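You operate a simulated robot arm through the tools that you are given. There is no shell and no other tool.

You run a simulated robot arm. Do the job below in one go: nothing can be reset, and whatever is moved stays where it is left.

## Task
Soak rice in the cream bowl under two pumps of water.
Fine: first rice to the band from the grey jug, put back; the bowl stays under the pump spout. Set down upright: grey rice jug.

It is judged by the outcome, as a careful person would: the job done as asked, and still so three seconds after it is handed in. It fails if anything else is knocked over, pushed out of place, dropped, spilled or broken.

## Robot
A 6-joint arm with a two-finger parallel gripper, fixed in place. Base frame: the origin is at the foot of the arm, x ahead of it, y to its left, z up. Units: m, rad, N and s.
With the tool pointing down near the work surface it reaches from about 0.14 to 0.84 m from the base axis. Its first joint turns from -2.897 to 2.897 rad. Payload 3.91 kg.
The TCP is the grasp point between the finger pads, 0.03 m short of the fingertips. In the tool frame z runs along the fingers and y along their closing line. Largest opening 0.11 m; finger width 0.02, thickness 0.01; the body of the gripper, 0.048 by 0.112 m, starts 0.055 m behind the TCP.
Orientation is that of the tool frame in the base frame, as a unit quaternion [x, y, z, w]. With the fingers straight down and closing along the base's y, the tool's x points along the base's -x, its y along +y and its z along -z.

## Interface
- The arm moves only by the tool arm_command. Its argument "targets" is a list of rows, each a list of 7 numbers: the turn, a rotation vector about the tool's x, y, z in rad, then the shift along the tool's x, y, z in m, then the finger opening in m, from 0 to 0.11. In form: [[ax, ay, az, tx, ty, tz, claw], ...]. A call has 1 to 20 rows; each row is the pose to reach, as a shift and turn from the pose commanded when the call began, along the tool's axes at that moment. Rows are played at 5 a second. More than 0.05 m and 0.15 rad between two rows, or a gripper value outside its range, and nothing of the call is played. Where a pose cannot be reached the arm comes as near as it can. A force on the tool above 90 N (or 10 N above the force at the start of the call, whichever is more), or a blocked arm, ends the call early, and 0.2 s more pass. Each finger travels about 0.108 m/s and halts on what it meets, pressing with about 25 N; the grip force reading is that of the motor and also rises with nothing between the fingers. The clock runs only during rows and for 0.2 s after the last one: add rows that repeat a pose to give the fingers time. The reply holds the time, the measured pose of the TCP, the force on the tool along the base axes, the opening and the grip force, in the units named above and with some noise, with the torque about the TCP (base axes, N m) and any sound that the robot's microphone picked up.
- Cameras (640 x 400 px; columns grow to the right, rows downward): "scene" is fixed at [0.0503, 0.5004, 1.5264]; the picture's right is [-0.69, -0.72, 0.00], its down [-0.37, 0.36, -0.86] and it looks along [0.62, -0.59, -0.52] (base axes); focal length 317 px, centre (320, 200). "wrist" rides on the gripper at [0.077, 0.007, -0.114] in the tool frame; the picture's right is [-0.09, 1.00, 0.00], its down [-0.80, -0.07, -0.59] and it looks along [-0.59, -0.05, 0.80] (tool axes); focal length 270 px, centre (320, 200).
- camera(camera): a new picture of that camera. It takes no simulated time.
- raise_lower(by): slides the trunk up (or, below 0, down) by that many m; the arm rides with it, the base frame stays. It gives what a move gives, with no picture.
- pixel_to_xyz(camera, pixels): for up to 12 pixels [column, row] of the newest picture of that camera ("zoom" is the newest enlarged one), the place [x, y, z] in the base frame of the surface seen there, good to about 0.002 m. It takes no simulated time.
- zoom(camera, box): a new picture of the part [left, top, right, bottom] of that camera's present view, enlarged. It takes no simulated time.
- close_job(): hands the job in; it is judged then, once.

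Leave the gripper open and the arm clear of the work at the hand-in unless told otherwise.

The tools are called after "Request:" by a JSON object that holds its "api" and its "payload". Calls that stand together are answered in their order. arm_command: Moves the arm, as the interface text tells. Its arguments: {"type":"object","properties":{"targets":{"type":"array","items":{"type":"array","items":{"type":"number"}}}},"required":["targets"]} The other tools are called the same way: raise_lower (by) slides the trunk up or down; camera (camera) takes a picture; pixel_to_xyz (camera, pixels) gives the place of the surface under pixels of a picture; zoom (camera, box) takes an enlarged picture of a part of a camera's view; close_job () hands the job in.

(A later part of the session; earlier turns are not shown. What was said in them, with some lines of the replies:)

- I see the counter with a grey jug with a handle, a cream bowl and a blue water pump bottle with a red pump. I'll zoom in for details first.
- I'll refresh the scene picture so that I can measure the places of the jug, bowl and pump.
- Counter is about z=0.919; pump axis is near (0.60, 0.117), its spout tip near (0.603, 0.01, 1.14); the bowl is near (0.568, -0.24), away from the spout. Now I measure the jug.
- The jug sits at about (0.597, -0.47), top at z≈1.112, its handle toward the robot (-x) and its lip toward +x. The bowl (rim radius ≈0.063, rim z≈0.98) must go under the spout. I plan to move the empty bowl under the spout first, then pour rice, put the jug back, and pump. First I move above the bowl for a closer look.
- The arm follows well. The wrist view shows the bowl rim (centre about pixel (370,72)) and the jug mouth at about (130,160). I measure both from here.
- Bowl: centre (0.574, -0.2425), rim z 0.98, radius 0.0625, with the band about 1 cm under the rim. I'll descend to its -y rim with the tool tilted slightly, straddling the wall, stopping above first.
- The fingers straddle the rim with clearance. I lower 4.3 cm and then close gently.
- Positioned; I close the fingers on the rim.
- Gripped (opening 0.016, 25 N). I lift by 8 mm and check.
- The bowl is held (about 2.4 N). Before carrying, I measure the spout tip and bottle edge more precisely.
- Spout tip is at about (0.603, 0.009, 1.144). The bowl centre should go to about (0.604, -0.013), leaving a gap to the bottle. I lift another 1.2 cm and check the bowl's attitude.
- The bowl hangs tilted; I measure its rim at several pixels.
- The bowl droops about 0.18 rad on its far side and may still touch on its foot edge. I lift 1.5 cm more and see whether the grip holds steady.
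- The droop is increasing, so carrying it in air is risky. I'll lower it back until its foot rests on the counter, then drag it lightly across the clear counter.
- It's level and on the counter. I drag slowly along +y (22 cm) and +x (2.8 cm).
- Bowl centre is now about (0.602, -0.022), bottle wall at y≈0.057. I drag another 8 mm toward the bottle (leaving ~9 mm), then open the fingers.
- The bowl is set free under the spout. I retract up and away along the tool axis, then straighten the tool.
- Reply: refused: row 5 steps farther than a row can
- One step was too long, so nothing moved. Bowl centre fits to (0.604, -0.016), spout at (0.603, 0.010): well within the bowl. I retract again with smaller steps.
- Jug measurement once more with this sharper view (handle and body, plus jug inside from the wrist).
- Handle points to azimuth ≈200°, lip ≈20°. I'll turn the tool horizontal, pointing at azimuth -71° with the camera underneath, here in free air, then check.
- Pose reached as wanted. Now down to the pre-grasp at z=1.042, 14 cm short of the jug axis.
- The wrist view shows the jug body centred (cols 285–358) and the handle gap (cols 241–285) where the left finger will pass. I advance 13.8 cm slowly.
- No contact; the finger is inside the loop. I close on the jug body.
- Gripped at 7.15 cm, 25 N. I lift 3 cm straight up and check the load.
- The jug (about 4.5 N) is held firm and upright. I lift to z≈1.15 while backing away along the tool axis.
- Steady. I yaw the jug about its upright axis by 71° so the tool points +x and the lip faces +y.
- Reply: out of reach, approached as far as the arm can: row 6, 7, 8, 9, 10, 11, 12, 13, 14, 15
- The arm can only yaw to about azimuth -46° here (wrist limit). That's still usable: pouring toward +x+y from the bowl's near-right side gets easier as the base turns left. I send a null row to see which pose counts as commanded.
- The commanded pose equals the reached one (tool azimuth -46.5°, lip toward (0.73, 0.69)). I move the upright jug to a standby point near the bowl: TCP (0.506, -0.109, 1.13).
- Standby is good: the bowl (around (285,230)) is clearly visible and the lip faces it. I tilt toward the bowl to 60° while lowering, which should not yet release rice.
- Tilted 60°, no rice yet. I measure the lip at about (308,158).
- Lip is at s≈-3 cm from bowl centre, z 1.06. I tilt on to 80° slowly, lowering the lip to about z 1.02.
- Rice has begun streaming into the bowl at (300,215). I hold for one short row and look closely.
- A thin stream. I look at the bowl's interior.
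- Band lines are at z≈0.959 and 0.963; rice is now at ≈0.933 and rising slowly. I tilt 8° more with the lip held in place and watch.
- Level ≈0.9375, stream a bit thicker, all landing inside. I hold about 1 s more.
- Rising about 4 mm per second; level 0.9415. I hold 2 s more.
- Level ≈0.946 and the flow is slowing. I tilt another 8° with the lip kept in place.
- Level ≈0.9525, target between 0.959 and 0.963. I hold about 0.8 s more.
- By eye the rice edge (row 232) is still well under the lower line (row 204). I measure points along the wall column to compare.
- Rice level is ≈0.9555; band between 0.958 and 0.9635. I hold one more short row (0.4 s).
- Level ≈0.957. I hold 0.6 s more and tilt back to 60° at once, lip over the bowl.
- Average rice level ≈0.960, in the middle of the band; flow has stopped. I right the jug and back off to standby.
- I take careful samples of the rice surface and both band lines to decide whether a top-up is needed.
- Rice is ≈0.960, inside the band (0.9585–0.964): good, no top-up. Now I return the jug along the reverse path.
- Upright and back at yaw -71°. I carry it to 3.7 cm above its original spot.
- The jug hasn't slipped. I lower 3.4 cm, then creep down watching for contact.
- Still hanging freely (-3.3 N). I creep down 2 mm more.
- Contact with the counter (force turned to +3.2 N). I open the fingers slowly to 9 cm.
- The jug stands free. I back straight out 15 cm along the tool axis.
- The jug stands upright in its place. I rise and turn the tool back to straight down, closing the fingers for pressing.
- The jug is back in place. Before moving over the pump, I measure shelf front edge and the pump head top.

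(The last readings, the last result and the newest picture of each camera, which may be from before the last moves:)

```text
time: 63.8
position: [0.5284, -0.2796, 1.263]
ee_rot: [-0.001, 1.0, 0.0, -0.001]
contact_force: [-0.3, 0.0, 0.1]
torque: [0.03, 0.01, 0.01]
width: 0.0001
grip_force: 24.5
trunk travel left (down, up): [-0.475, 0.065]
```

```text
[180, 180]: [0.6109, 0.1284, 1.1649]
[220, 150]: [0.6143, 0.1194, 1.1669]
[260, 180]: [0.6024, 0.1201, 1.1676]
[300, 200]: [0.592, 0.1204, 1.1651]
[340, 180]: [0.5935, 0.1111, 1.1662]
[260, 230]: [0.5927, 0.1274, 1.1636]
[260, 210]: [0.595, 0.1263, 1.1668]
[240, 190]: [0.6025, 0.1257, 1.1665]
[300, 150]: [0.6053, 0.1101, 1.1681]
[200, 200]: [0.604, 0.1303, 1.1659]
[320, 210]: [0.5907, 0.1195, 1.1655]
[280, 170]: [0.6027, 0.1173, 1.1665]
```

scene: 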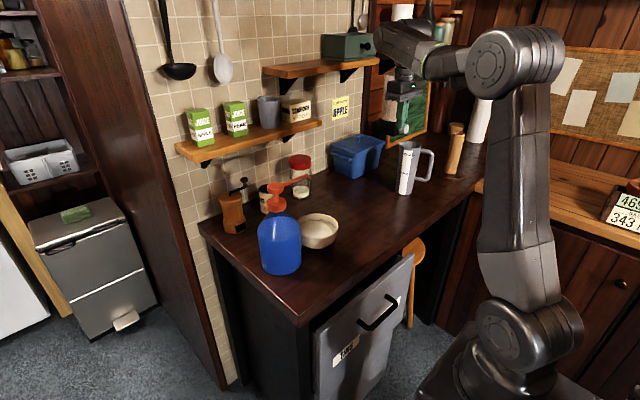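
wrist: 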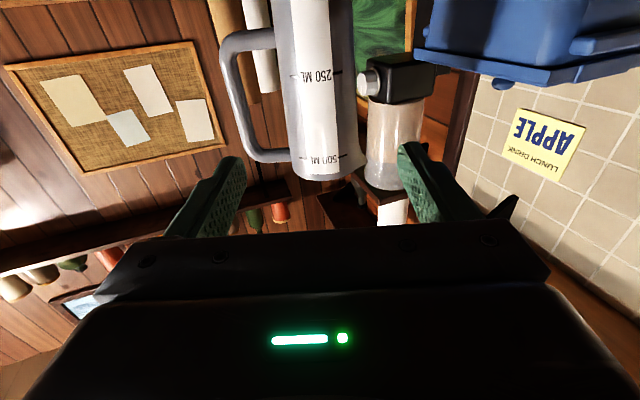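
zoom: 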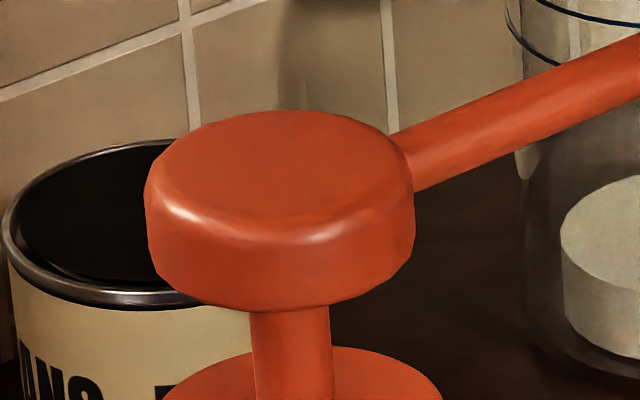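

Pump head top: z≈1.1665, centre (0.603, 0.117). I move the closed fingertips to hover 4 cm above it.

Request:
{"api": "arm_command", "payload": {"targets": [[0, 0, 0, -0.0075, 0.0397, 0, 0], [0, 0, 0, -0.0149, 0.0794, 0, 0], [0, 0, 0, -0.0224, 0.1191, 0, 0], [0, 0, 0, -0.0298, 0.1588, 0, 0], [0, 0, 0, -0.0373, 0.1985, 0, 0], [0, 0, 0, -0.0448, 0.2382, 0, 0], [0, 0, 0, -0.0522, 0.2779, 0.005, 0], [0, 0, 0, -0.0597, 0.3176, 0.01, 0], [0, 0, 0, -0.0671, 0.3573, 0.017, 0], [0, 0, 0, -0.0746, 0.397, 0.023, 0], [0, 0, 0, -0.0746, 0.397, 0.023, 0]]}}

Request:
{"api": "camera", "payload": {"camera": "wrist"}}

Request:
{"api": "zoom", "payload": {"camera": "scene", "box": [240, 130, 360, 250]}}

```text
time: 66.2
position: [0.6075, 0.1205, 1.2388]
ee_rot: [0.0, 1.0, 0.0, -0.001]
contact_force: [-0.7, 0.9, 0.5]
torque: [0.03, -0.02, -0.01]
width: 0.0
grip_force: 25.7
trunk travel left (down, up): [-0.475, 0.065]
```

```text
taken
```

wrist: 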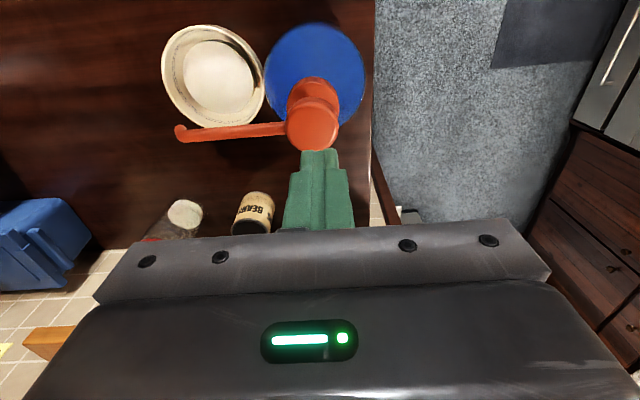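

```text
3.33 times, centred on (300, 190) of scene
```

zoom: 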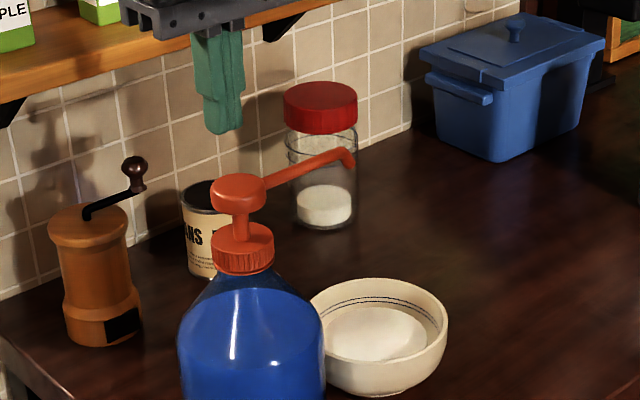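

I check the head's centre from the wrist view at (312,122), the spout tip at (182,133) and the bowl.

Request:
{"api": "pixel_to_xyz", "payload": {"camera": "wrist", "pixels": [[312, 122], [290, 122], [335, 122], [312, 105], [312, 142], [182, 133], [165, 75], [262, 80], [205, 30], [220, 85], [300, 125], [325, 125]]}}

Request:
{"api": "arm_command", "payload": {"targets": [[0, 0, 0, 0, 0, 0, 0]]}}

```text
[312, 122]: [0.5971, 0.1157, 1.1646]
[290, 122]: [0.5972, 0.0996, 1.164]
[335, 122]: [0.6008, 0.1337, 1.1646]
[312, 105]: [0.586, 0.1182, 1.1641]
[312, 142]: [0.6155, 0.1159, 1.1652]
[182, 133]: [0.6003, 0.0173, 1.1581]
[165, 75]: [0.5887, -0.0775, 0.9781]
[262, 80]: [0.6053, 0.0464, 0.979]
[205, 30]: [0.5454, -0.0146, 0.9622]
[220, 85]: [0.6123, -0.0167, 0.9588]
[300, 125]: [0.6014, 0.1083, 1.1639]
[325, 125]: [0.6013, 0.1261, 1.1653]
```

```text
time: 66.6
position: [0.6075, 0.1208, 1.2372]
ee_rot: [-0.001, 1.0, -0.001, 0.0]
contact_force: [0.4, -0.2, -0.5]
torque: [-0.01, 0.01, -0.03]
width: 0.0
grip_force: 25.0
trunk travel left (down, up): [-0.475, 0.065]
```

Head centre is (0.601, 0.1165); I shift 6 mm and 4 mm, and lower to about 7 mm above the head.

Request:
{"api": "arm_command", "payload": {"targets": [[0, 0, 0, 0.006, -0.004, 0.01, 0], [0, 0, 0, 0.006, -0.004, 0.025, 0], [0, 0, 0, 0.006, -0.004, 0.035, 0], [0, 0, 0, 0.006, -0.004, 0.035, 0]]}}

Request:
{"api": "zoom", "payload": {"camera": "scene", "box": [250, 165, 330, 225]}}

```text
time: 67.6
position: [0.6013, 0.1168, 1.2026]
ee_rot: [0.0, 1.0, 0.001, -0.001]
contact_force: [0.1, -0.4, 0.5]
torque: [-0.02, 0.01, -0.05]
width: 0.0001
grip_force: 25.1
trunk travel left (down, up): [-0.475, 0.065]
```

```text
6.67 times, centred on (290, 195) of scene
```

zoom: 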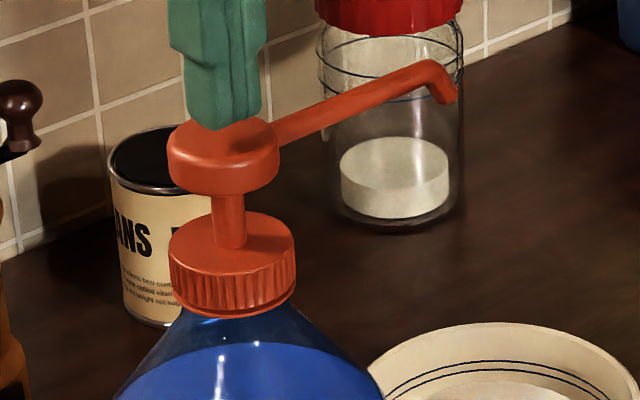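

Centred over the head. I press down step by step, reading force.

Request:
{"api": "arm_command", "payload": {"targets": [[0, 0, 0, 0, 0, 0.004, 0], [0, 0, 0, 0, 0, 0.008, 0], [0, 0, 0, 0, 0, 0.012, 0], [0, 0, 0, 0, 0, 0.012, 0]]}}

Request:
{"api": "zoom", "payload": {"camera": "scene", "box": [250, 165, 330, 225]}}

```text
time: 68.6
position: [0.599, 0.1168, 1.1905]
ee_rot: [0.0, 1.0, 0.0, 0.0]
contact_force: [1.3, 0.5, 2.6]
torque: [0.02, -0.03, 0.0]
width: 0.0
grip_force: 24.9
trunk travel left (down, up): [-0.475, 0.065]
```

```text
6.67 times, centred on (290, 195) of scene
```

zoom: 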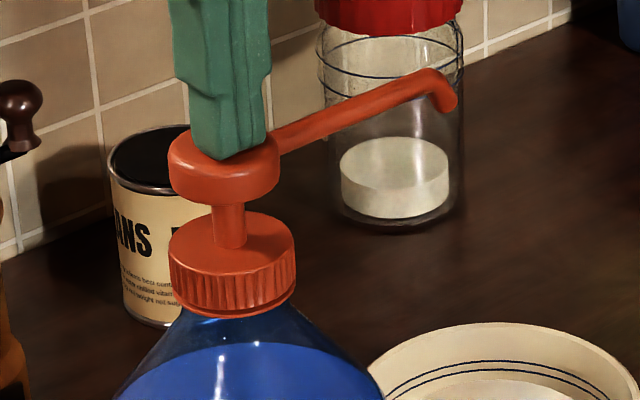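

The head moves (4 mm down, 2.6 N). I press on to near the bottom of the stroke.

Request:
{"api": "arm_command", "payload": {"targets": [[0, 0, 0, 0, 0, 0.004, 0], [0, 0, 0, 0, 0, 0.008, 0], [0, 0, 0, 0, 0, 0.012, 0], [0, 0, 0, 0, 0, 0.015, 0], [0, 0, 0, 0, 0, 0.015, 0]]}}

Request:
{"api": "zoom", "payload": {"camera": "scene", "box": [250, 165, 340, 245]}}

```text
time: 69.8
position: [0.5988, 0.1151, 1.1773]
ee_rot: [-0.001, 1.0, 0.0, 0.0]
contact_force: [3.8, 0.1, 7.5]
torque: [0.01, -0.12, -0.01]
width: 0.0001
grip_force: 25.0
trunk travel left (down, up): [-0.475, 0.065]
```

```text
5.00 times, centred on (295, 205) of scene
```

zoom: 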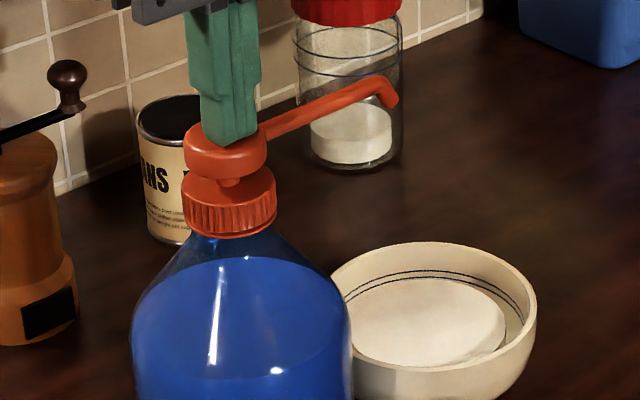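

Almost fully down (7.5 N). I press the last few millimetres and hold briefly.

Request:
{"api": "arm_command", "payload": {"targets": [[0, 0, 0, 0, 0, 0.002, 0], [0, 0, 0, 0, 0, 0.004, 0], [0, 0, 0, 0, 0, 0.006, 0], [0, 0, 0, 0, 0, 0.006, 0]]}}

Request:
{"api": "zoom", "payload": {"camera": "scene", "box": [250, 165, 340, 245]}}

```text
time: 70.8
position: [0.5988, 0.1155, 1.1735]
ee_rot: [0.0, 1.0, 0.0, 0.002]
contact_force: [13.2, 0.5, 29.8]
torque: [0.03, -0.33, -0.02]
width: 0.0
grip_force: 25.1
trunk travel left (down, up): [-0.475, 0.065]
```

```text
5.00 times, centred on (295, 205) of scene
```

zoom: 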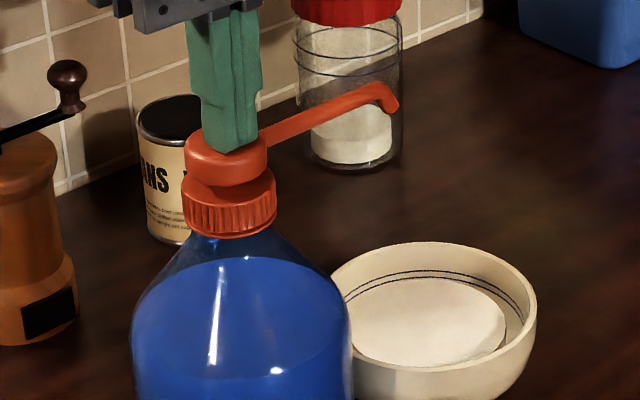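

Bottomed out at 30 N. I release fully, straight up, and look at the result.

Request:
{"api": "arm_command", "payload": {"targets": [[0, 0, 0, 0, 0, -0.006, 0], [0, 0, 0, 0, 0, -0.014, 0], [0, 0, 0, 0, 0, -0.022, 0], [0, 0, 0, 0, 0, -0.03, 0], [0, 0, 0, 0, 0, -0.036, 0], [0, 0, 0, 0, 0, -0.036, 0]]}}

Request:
{"api": "zoom", "payload": {"camera": "scene", "box": [250, 165, 340, 245]}}

Request:
{"api": "zoom", "payload": {"camera": "scene", "box": [285, 195, 349, 245]}}

```text
time: 72.2
position: [0.5988, 0.1167, 1.2062]
ee_rot: [0.0, 1.0, 0.001, -0.001]
contact_force: [0.8, 0.5, -0.6]
torque: [-0.01, 0.02, 0.03]
width: 0.0
grip_force: 25.0
trunk travel left (down, up): [-0.475, 0.065]
```

```text
5.00 times, centred on (295, 205) of scene
```

zoom: 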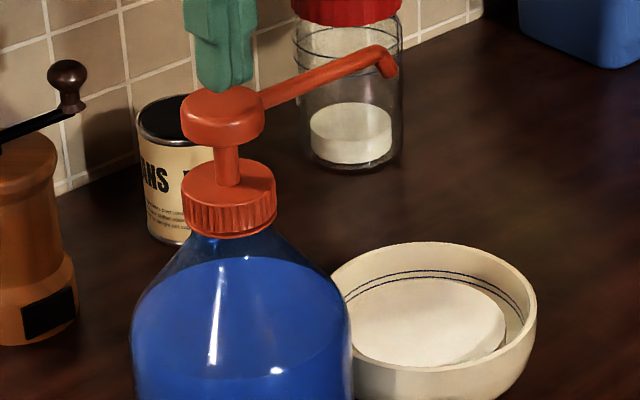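

```text
8.00 times, centred on (317, 220) of scene
```

zoom: 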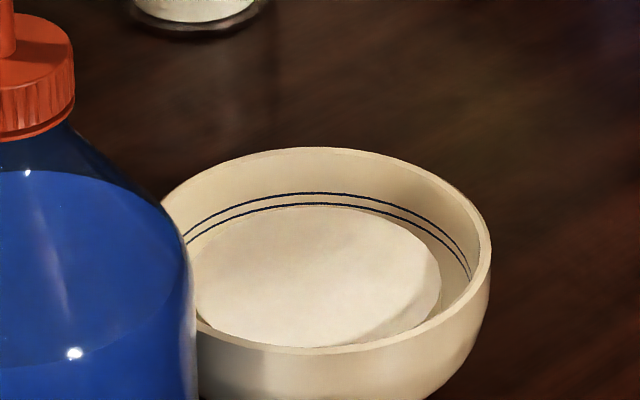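

The head came back up and the fill in the bowl rose (edge from row 218 to 207), so the first pump delivered. I measure its level.

Request:
{"api": "pixel_to_xyz", "payload": {"camera": "zoom", "pixels": [[300, 230], [350, 230], [250, 270], [300, 270], [350, 270], [400, 270], [250, 310], [300, 310], [350, 310], [400, 300], [420, 280], [280, 330]]}}

Request:
{"api": "pixel_to_xyz", "payload": {"camera": "scene", "pixels": [[277, 187], [298, 183]]}}

```text
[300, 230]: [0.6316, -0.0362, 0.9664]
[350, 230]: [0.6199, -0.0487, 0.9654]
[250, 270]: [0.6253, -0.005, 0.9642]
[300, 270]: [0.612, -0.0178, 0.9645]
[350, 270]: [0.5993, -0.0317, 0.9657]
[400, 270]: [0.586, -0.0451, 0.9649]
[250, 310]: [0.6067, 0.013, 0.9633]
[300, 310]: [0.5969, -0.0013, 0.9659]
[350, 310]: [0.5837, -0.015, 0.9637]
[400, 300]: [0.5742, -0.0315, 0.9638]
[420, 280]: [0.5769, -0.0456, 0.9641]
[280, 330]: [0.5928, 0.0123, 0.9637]
```

```text
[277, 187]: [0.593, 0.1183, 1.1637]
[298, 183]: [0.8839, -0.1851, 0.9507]
```

The level rose 5 mm to ≈0.965 from one pump. Now the second pump: one smooth full press and release.

Request:
{"api": "arm_command", "payload": {"targets": [[0, 0, 0, 0, 0, 0.005, 0], [0, 0, 0, 0, 0, 0.01, 0], [0, 0, 0, 0, 0, 0.015, 0], [0, 0, 0, 0, 0, 0.02, 0], [0, 0, 0, 0, 0, 0.025, 0], [0, 0, 0, 0, 0, 0.03, 0], [0, 0, 0, 0, 0, 0.033, 0], [0, 0, 0, 0, 0, 0.035, 0], [0, 0, 0, 0, 0, 0.035, 0]]}}

Request:
{"api": "zoom", "payload": {"camera": "scene", "box": [250, 165, 340, 245]}}

```text
time: 74.2
position: [0.5981, 0.1165, 1.1744]
ee_rot: [0.0, 1.0, 0.0, 0.002]
contact_force: [1.7, 0.6, 18.7]
torque: [0.02, 0.01, 0.05]
width: 0.0
grip_force: 24.8
trunk travel left (down, up): [-0.475, 0.065]
```

```text
5.00 times, centred on (295, 205) of scene
```

zoom: 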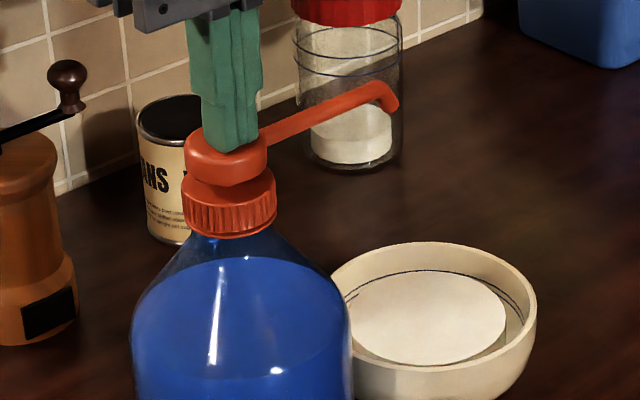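

The second press is fully down and the fill rose again. I release straight up.

Request:
{"api": "arm_command", "payload": {"targets": [[0, 0, 0, 0, 0, -0.006, 0], [0, 0, 0, 0, 0, -0.014, 0], [0, 0, 0, 0, 0, -0.022, 0], [0, 0, 0, 0, 0, -0.032, 0], [0, 0, 0, 0, 0, -0.045, 0], [0, 0, 0, 0, 0, -0.07, 0], [0, 0, 0, 0, 0, -0.1, 0], [0, 0, 0, 0, 0, -0.1, 0]]}}

Request:
{"api": "zoom", "payload": {"camera": "scene", "box": [250, 165, 340, 245]}}

Request:
{"api": "zoom", "payload": {"camera": "scene", "box": [285, 195, 349, 245]}}

Request:
{"api": "pixel_to_xyz", "payload": {"camera": "zoom", "pixels": [[300, 230], [350, 230], [250, 270], [300, 270], [350, 270], [400, 270], [250, 310], [300, 310], [350, 310], [400, 300]]}}

```text
time: 76.0
position: [0.5992, 0.1148, 1.2725]
ee_rot: [0.0, 1.0, 0.0, -0.001]
contact_force: [0.8, 0.4, -0.6]
torque: [0.03, 0.02, 0.04]
width: 0.0001
grip_force: 24.8
trunk travel left (down, up): [-0.475, 0.065]
```

```text
5.00 times, centred on (295, 205) of scene
```

zoom: 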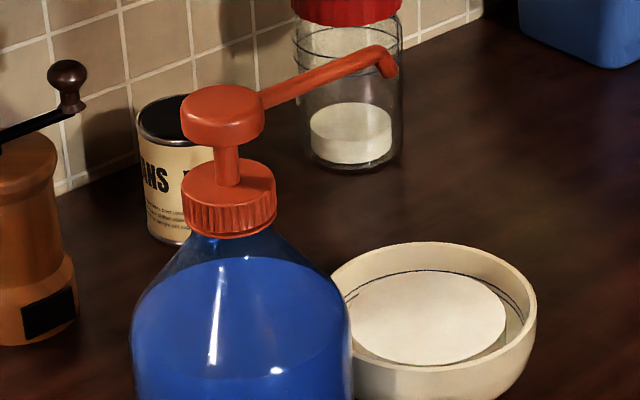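

```text
8.00 times, centred on (317, 220) of scene
```

zoom: 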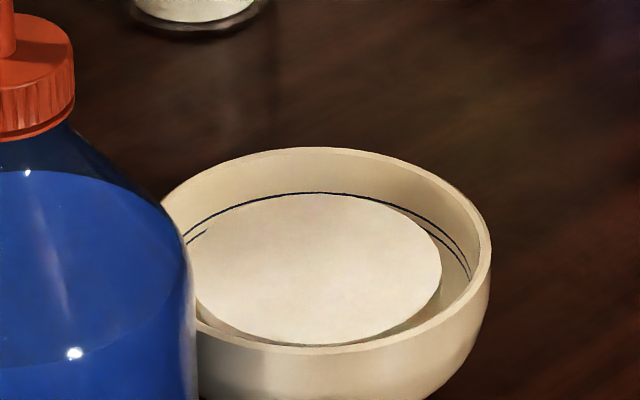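

```text
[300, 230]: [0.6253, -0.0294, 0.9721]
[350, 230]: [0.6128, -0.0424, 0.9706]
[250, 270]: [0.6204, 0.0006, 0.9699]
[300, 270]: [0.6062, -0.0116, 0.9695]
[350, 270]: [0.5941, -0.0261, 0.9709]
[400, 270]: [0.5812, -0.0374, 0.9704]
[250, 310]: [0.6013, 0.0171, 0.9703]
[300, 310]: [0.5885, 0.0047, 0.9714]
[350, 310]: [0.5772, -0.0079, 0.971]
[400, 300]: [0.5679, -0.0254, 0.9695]
```

Two equal pumps: level ≈0.9705, below the rim 0.98, nothing spilled. I retreat to near the start pose and open the gripper, then do a last check.

Request:
{"api": "arm_command", "payload": {"targets": [[0, 0, 0, 0.01, 0, -0.03, 0], [0, 0, 0, 0.04, -0.01, -0.05, 0], [0, 0, 0, 0.075, -0.03, -0.05, 0.01], [0, 0, 0, 0.11, -0.05, -0.05, 0.03], [0, 0, 0, 0.145, -0.07, -0.05, 0.06], [0, 0, 0, 0.18, -0.09, -0.05, 0.08], [0, 0, 0, 0.215, -0.105, -0.05, 0.1], [0, 0, 0, 0.24, -0.115, -0.05, 0.11], [0, 0, 0, 0.24, -0.115, -0.05, 0.11], [0, 0, 0, 0.24, -0.115, -0.05, 0.11]]}}

Request:
{"api": "camera", "payload": {"camera": "scene"}}

Request:
{"api": "zoom", "payload": {"camera": "scene", "box": [220, 120, 460, 280]}}

Request:
{"api": "camera", "payload": {"camera": "wrist"}}

```text
time: 78.2
position: [0.3601, 0.0007, 1.3228]
ee_rot: [0.0, 1.0, 0.0, 0.0]
contact_force: [-0.3, 0.1, -0.1]
torque: [0.01, 0.0, 0.03]
width: 0.1101
grip_force: 0.0
trunk travel left (down, up): [-0.475, 0.065]
```

```text
taken
```

scene: 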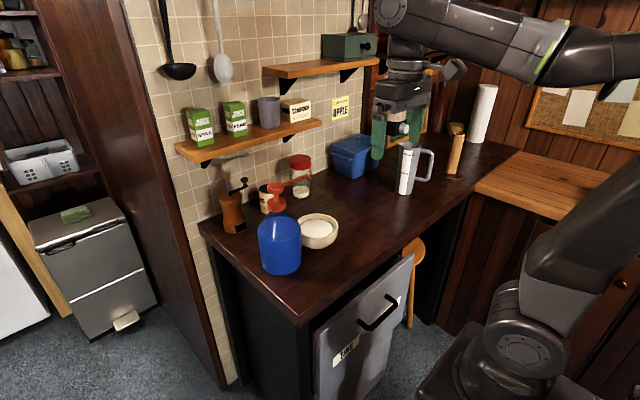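

```text
2.50 times, centred on (340, 200) of scene
```

zoom: 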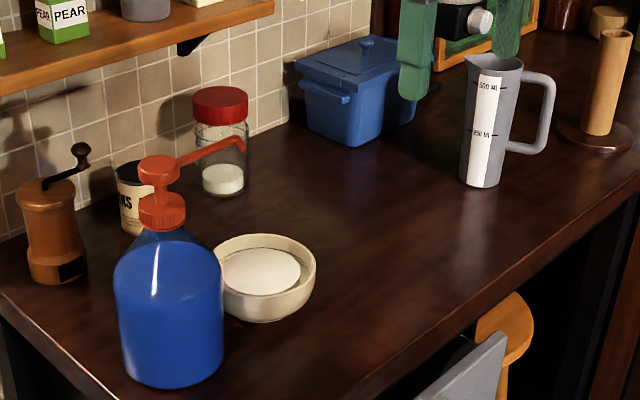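

```text
taken
```

wrist: 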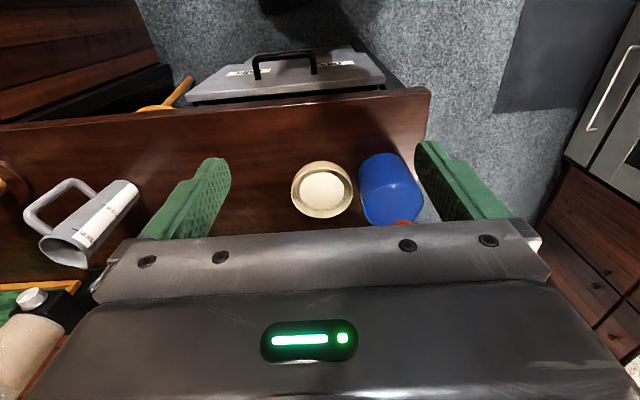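

Everything is as it should be: the jug is upright in its place, the bowl is under the spout with rice and two pumps of water, the counter is clean, the gripper is open and the arm is clear. I hand the job in.

Request:
{"api": "close_job", "payload": {}}

```text
The job is handed in.
```

The job is handed in. The cream bowl sits under the pump spout with rice and two full pumps of water in it, and the grey jug is back upright in its original place.

- **Rice:** I filled the bowl to about z 0.960 m, inside the painted band (about 0.9585 to 0.964 m).
- **Water:** Each pump raised the level about 5 mm. It ended near 0.9705 m, below the rim at 0.98 m.
- **Bowl position:** The bowl was away from the pump at the start. I dragged it along the counter to the spout before pouring, because it drooped when I lifted it by the rim.
- **Rest of the counter:** The pictures show no spills and nothing else moved. The gripper is open and the arm is clear.
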